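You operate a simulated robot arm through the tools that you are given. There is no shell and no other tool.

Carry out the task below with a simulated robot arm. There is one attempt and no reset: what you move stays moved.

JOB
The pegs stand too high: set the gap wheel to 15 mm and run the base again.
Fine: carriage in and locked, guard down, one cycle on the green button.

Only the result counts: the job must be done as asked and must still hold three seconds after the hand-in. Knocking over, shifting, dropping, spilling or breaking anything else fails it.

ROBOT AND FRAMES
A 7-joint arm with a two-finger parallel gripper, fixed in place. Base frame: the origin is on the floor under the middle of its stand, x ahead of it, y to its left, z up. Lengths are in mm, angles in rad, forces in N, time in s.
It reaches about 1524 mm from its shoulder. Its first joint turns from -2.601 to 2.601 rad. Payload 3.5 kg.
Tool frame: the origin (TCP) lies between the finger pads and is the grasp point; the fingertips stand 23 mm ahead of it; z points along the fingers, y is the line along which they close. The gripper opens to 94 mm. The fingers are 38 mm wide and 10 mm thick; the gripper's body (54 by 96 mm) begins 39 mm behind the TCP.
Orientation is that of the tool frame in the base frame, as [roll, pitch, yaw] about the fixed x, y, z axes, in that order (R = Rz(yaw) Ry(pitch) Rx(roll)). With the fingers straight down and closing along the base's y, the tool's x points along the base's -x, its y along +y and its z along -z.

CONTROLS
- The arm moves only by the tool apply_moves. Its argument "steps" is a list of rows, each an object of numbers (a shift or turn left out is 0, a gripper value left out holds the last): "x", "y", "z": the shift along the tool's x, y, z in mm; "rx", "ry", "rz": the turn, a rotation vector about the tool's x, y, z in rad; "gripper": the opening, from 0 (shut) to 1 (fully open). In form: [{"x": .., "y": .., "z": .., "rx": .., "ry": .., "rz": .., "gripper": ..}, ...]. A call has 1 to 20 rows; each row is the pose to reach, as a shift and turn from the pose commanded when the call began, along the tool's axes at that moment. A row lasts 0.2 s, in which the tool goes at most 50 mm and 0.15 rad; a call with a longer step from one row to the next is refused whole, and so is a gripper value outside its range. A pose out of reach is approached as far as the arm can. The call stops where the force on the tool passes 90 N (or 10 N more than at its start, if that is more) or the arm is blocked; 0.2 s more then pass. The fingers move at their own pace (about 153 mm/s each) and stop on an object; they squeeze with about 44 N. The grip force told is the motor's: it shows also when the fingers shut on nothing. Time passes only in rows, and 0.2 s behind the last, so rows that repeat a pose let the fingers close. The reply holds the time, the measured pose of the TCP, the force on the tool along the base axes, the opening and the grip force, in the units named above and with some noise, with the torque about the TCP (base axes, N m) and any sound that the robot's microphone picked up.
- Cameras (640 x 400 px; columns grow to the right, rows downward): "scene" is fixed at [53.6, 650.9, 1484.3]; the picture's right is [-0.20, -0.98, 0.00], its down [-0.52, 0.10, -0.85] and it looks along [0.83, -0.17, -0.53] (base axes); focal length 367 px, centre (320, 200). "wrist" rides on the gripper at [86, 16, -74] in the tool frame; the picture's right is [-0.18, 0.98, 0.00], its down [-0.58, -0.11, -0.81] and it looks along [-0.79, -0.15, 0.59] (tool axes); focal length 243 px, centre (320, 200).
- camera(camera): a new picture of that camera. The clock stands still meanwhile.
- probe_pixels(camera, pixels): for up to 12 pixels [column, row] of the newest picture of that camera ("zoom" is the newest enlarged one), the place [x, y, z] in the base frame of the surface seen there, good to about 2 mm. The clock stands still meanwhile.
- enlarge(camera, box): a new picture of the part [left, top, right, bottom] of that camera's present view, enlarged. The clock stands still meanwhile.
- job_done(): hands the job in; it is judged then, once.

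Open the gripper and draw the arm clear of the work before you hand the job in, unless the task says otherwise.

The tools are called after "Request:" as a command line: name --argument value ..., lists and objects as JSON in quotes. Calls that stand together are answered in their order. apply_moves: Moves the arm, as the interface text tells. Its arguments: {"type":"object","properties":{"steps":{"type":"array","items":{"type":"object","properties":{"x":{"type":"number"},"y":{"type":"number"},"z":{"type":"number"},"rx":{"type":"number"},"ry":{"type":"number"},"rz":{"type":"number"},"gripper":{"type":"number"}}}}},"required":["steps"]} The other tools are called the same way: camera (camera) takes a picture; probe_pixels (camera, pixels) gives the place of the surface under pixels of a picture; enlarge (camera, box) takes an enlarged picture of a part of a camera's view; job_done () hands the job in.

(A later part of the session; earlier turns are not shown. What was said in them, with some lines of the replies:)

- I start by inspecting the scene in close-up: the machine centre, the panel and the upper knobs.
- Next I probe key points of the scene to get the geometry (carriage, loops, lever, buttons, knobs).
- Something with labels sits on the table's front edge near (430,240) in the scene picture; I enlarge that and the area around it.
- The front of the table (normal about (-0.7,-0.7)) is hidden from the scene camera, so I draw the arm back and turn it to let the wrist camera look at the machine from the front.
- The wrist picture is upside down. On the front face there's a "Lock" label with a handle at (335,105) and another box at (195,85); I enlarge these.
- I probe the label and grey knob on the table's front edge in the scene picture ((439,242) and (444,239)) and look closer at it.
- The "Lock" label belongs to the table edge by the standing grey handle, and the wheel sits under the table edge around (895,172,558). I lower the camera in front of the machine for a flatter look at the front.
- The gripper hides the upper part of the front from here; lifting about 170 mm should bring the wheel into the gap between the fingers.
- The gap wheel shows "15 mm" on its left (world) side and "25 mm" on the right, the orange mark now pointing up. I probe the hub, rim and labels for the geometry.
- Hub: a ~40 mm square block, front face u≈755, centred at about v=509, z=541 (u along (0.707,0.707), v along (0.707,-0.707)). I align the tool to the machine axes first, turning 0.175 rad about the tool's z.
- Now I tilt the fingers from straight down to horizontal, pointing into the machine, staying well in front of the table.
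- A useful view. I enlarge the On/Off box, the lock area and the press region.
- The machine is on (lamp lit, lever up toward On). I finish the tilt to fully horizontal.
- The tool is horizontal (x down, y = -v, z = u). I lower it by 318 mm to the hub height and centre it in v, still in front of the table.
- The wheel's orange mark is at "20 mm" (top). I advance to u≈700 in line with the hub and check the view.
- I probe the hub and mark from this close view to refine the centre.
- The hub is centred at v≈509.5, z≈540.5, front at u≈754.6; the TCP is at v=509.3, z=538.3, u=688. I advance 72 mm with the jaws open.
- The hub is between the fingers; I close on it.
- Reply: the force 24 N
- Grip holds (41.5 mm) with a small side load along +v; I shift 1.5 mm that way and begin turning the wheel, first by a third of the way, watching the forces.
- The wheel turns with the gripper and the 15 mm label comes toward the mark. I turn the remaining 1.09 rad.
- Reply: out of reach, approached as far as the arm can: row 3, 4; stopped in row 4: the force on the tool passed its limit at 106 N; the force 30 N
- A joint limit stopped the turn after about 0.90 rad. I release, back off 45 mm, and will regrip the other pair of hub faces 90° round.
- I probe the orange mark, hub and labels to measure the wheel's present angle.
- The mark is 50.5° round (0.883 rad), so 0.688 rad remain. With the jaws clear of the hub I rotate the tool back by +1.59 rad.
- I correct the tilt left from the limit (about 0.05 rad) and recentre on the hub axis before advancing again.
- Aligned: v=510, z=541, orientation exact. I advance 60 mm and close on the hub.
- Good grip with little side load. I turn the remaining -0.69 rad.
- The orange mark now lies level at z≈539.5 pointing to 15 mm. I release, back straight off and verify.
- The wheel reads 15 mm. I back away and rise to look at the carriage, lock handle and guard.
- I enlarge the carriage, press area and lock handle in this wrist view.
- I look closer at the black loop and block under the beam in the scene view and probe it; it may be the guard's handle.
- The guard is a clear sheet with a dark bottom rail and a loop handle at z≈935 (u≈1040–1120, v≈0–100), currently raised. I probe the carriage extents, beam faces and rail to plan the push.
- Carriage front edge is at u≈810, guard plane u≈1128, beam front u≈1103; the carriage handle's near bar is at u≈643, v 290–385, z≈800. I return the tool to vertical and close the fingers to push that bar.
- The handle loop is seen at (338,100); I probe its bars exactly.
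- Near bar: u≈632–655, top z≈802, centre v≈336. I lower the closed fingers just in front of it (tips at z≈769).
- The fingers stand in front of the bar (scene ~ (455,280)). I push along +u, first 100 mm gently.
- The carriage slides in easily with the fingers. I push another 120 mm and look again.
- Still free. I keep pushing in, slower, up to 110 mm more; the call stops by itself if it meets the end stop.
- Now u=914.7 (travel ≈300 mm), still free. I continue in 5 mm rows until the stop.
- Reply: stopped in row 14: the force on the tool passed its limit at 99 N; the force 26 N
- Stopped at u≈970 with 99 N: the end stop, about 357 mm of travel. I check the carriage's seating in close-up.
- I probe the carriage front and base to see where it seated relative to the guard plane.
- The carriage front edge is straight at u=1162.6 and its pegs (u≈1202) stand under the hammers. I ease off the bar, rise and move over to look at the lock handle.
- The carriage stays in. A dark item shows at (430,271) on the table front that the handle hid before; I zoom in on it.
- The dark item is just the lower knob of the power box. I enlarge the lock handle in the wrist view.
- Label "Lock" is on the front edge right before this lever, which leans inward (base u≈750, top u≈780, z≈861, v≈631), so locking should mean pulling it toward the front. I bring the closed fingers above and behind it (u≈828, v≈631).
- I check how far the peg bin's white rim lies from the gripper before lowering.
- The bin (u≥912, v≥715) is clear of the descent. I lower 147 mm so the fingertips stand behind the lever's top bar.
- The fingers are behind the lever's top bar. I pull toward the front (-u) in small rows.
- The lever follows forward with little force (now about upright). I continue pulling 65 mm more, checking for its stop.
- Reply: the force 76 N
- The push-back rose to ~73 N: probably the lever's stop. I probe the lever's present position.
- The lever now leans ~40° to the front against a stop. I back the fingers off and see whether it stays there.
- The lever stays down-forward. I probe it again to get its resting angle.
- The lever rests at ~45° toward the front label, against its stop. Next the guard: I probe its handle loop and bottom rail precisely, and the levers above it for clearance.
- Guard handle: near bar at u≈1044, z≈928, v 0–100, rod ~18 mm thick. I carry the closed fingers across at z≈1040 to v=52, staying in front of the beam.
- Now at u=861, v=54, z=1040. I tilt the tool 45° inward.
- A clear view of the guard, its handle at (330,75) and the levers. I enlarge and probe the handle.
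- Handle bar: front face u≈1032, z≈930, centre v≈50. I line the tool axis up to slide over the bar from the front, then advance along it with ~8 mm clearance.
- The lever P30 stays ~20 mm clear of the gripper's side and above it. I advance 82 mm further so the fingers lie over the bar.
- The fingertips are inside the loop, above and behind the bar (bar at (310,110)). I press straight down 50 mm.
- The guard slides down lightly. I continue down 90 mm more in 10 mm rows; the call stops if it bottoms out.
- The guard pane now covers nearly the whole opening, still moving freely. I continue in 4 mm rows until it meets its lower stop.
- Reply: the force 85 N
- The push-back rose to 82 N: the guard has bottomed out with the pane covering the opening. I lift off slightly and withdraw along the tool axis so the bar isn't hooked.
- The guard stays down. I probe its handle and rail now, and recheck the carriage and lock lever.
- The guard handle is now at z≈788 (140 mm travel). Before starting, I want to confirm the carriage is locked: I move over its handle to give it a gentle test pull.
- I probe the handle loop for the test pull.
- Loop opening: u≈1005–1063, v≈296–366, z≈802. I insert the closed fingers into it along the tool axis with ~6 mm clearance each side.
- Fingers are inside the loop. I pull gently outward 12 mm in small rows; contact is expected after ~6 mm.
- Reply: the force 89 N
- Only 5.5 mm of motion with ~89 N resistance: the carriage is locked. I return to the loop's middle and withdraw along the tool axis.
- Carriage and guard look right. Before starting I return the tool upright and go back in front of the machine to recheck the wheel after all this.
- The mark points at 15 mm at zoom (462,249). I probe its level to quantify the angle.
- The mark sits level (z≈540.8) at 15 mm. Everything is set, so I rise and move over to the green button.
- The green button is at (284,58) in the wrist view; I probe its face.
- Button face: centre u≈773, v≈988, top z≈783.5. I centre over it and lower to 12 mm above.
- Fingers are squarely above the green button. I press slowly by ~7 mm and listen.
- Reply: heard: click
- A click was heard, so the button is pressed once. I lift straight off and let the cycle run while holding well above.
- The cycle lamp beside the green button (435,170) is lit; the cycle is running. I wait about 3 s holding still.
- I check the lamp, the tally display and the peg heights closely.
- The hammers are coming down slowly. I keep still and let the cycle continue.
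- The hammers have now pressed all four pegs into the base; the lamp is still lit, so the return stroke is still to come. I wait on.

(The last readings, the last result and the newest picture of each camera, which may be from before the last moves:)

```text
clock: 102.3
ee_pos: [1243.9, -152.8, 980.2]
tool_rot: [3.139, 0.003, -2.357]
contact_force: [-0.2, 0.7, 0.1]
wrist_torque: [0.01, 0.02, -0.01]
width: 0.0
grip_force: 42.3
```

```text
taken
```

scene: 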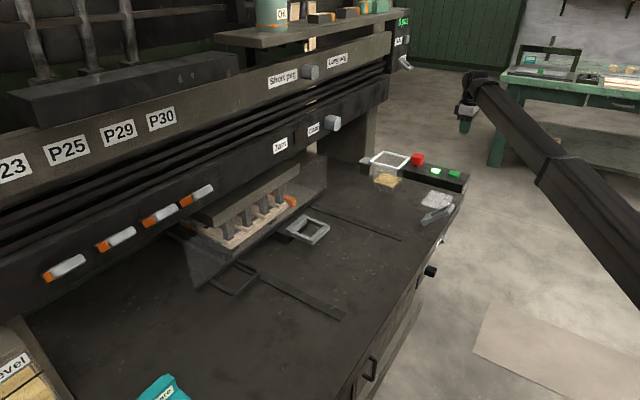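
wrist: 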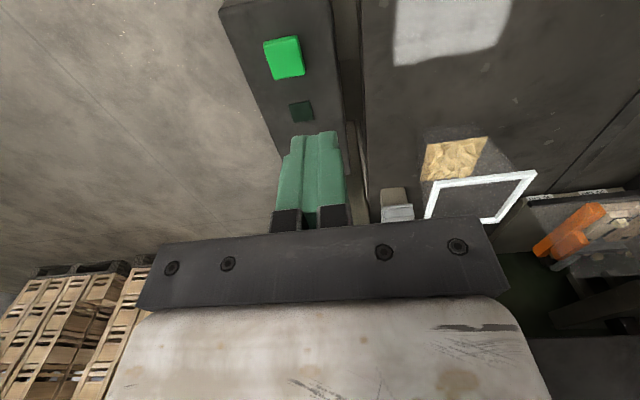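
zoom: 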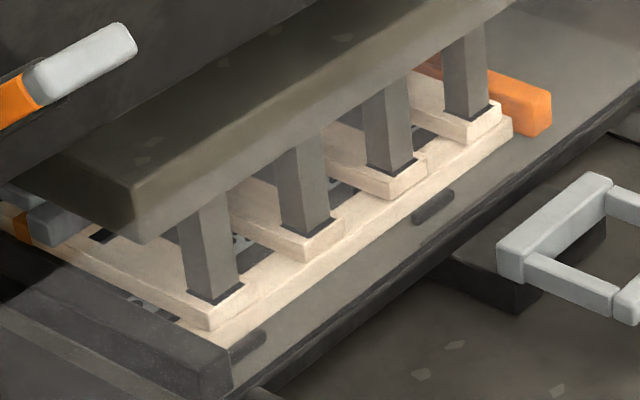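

The press dwells at the bottom, lamp still lit. I check the tally and jam lamp and wait further.

Request:
enlarge --camera "scene" --box '[250, 0, 430, 170]'

Request:
apply_moves --steps '[{"z": 0}, {"z": 0}, {"z": 0}, {"z": 0}, {"z": 0}, {"z": 0}, {"z": 0}, {"z": 0}, {"z": 0}, {"z": 0}, {"z": 0}, {"z": 0}, {"z": 0}, {"z": 0}, {"z": 0}, {"z": 0}, {"z": 0}, {"z": 0}, {"z": 0}, {"z": 0}]'

Request:
camera --camera "scene"

Request:
enlarge --camera "scene" --box '[400, 140, 480, 200]'

```text
2.35 times, centred on (340, 85) of scene
```

zoom: 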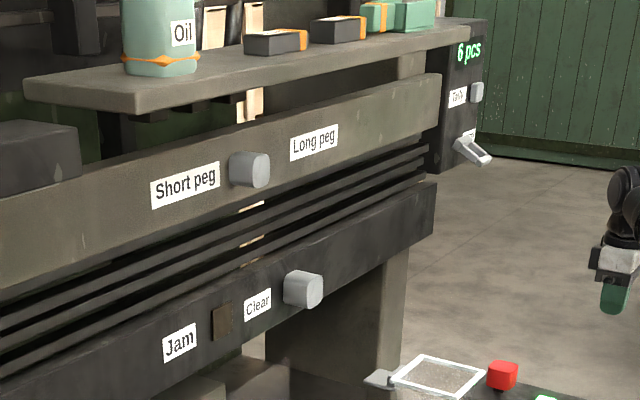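

```text
clock: 106.5
ee_pos: [1244.7, -152.3, 981.8]
tool_rot: [3.138, 0.003, -2.355]
contact_force: [0.6, -0.6, 0.2]
wrist_torque: [0.02, -0.02, 0.02]
width: 0.2
grip_force: 42.4
```

```text
taken
```

scene: 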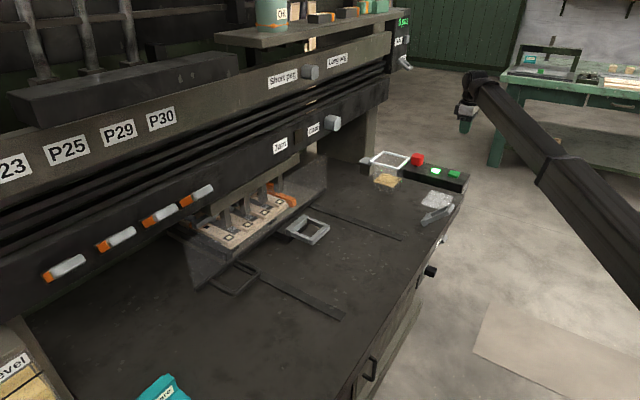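

```text
6.67 times, centred on (440, 170) of scene
```

zoom: 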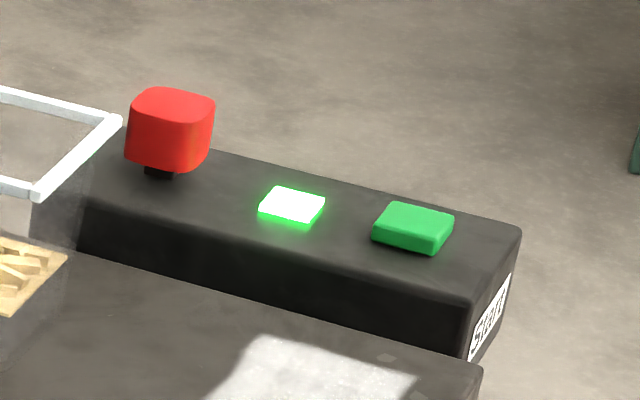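

The tally went to 6 pcs and the hammers are rising again; I wait for the lamp to go out.

Request:
apply_moves --steps '[{"z": 0}, {"z": 0}, {"z": 0}, {"z": 0}, {"z": 0}, {"z": 0}, {"z": 0}, {"z": 0}, {"z": 0}, {"z": 0}, {"z": 0}, {"z": 0}, {"z": 0}, {"z": 0}, {"z": 0}, {"z": 0}, {"z": 0}, {"z": 0}, {"z": 0}, {"z": 0}]'

Request:
camera --camera "scene"

Request:
enlarge --camera "scene" --box '[400, 140, 480, 200]'

Request:
enlarge --camera "scene" --box '[190, 180, 310, 260]'

```text
clock: 110.7
ee_pos: [1243.8, -151.7, 980.4]
tool_rot: [3.138, 0.001, -2.356]
contact_force: [1.3, -0.9, -0.2]
wrist_torque: [0.03, 0.04, 0.01]
width: 0.0
grip_force: 41.9
```

```text
taken
```

scene: 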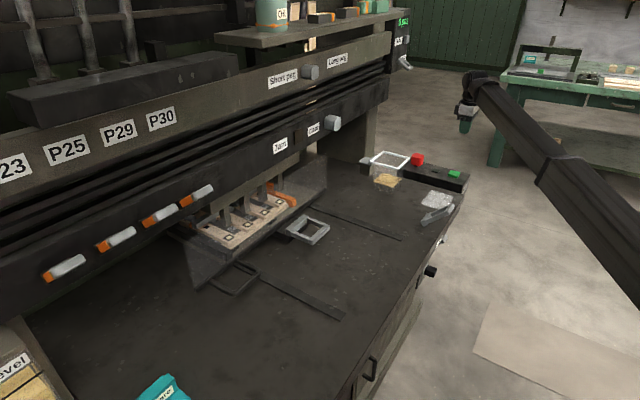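

```text
6.67 times, centred on (440, 170) of scene
```

zoom: 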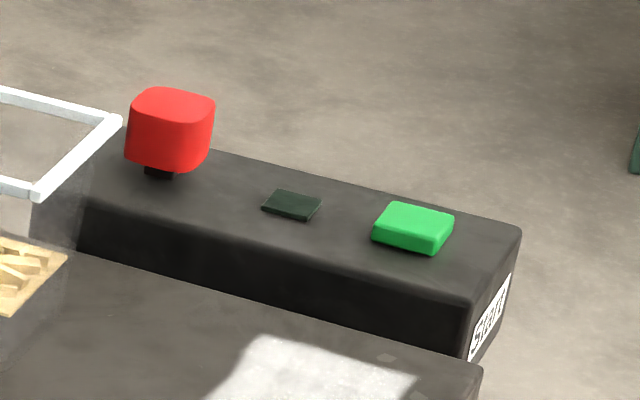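

```text
5.00 times, centred on (250, 220) of scene
```

zoom: 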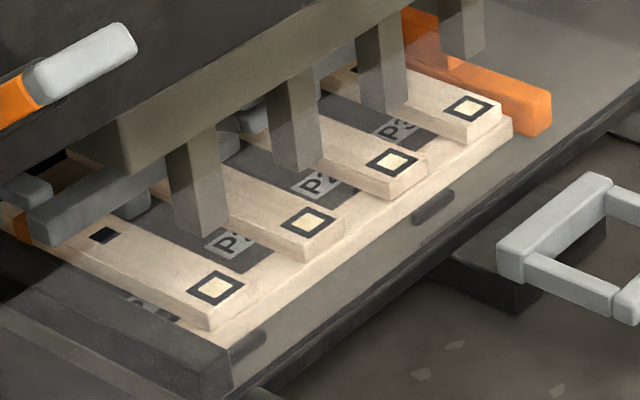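

Cycle finished: lamp out, all four front pegs flush, tally 6. I withdraw the arm to clear space in front of the machine and open the gripper.

Request:
apply_moves --steps '[{"x": 0, "z": -40}, {"z": -80}, {"z": -119}, {"x": 26, "y": 33, "z": -119}, {"x": 52, "y": 66, "z": -119}, {"x": 78, "y": 100, "z": -119}, {"x": 104, "y": 133, "z": -119}, {"x": 130, "y": 166, "z": -119}, {"x": 155, "y": 200, "z": -119}, {"x": 181, "y": 233, "z": -119}, {"x": 207, "y": 266, "z": -119}, {"x": 233, "y": 300, "z": -119}, {"x": 259, "y": 333, "z": -119}, {"x": 285, "y": 366, "z": -119}, {"x": 311, "y": 400, "z": -119, "gripper": 0.5}, {"x": 332, "y": 427, "z": -119, "gripper": 1.0}, {"x": 332, "y": 427, "z": -119, "gripper": 1.0}]'

Request:
camera --camera "wrist"

Request:
camera --camera "scene"

```text
clock: 114.3
ee_pos: [708.1, -85.0, 1101.2]
tool_rot: [3.14, 0.0, -2.357]
contact_force: [-0.8, -0.5, 0.3]
wrist_torque: [0.01, 0.0, -0.04]
width: 94.2
grip_force: 0.1
out of reach, approached as far as the arm can: row 3
```

```text
taken
```

wrist: 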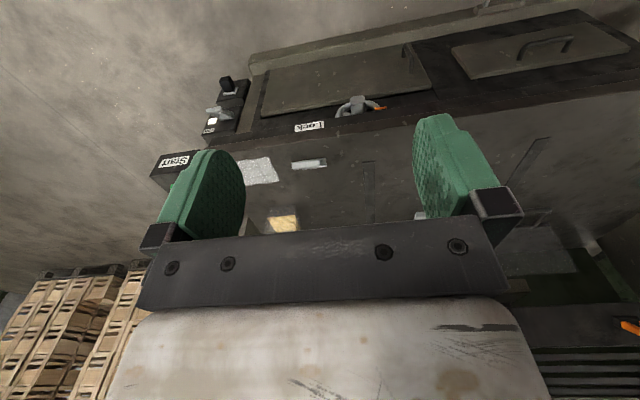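

```text
taken
```

scene: 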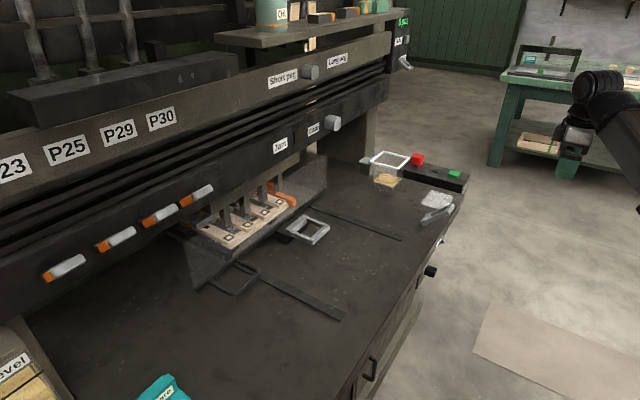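

The arm is clear with the gripper open; a last close look at the press, lock and panel before handing in.

Request:
enlarge --camera "scene" --box '[180, 150, 340, 300]'

Request:
enlarge --camera "scene" --box '[360, 140, 480, 250]'

Request:
enlarge --camera "wrist" --box '[280, 60, 420, 180]'

```text
2.67 times, centred on (260, 225) of scene
```

zoom: 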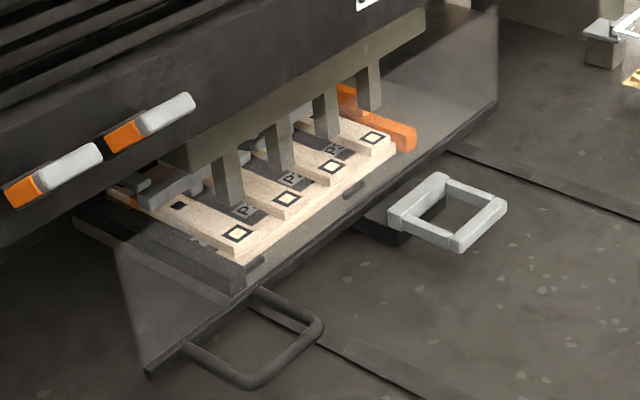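

```text
3.64 times, centred on (420, 195) of scene
```

zoom: 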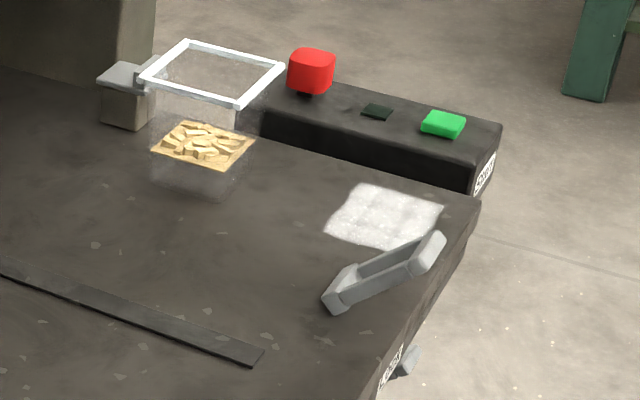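

```text
3.33 times, centred on (350, 120) of wrist
```

zoom: 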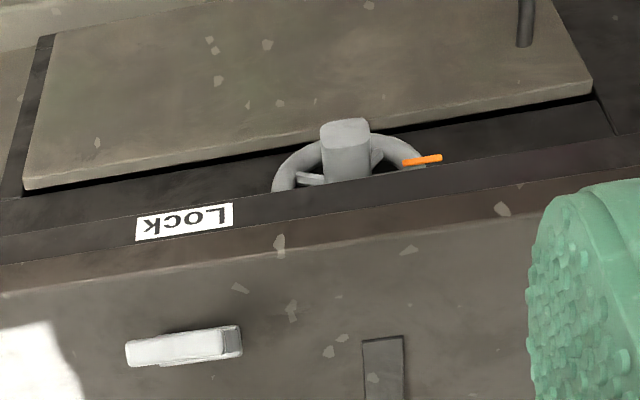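

All is in place: the wheel is at 15 mm, the carriage is in and locked, the guard is down, one cycle has finished with the front pegs flush, and the arm is clear with the gripper open. I hand the job in.

Request:
job_done

```text
The job is handed in.
```

The gap wheel is set to 15 mm and the base has been run again with one cycle on the green button. I've handed the job in.

- **Gap wheel:** it stood at 20 mm and I turned it to 15 mm. I checked it again just before starting, and the mark points straight at the label.
- **Carriage and lock:** the carriage is pushed in to its stop. The lock lever is pulled forward toward the "Lock" label. A test pull of about 89 N did not move the carriage.
- **Guard:** it is down at its lower stop and stayed there.
- **Cycle:** I pressed the green button once. The cycle ran to the end, the lamp went out and the tally went from 5 to 6 pieces. All four front pegs now sit flush.
- **Not checked:** the back row of pegs was hidden behind the press, so I couldn't confirm those are flush too.

The carriage is still in and locked with the guard down. The arm is clear of the machine with the gripper open.
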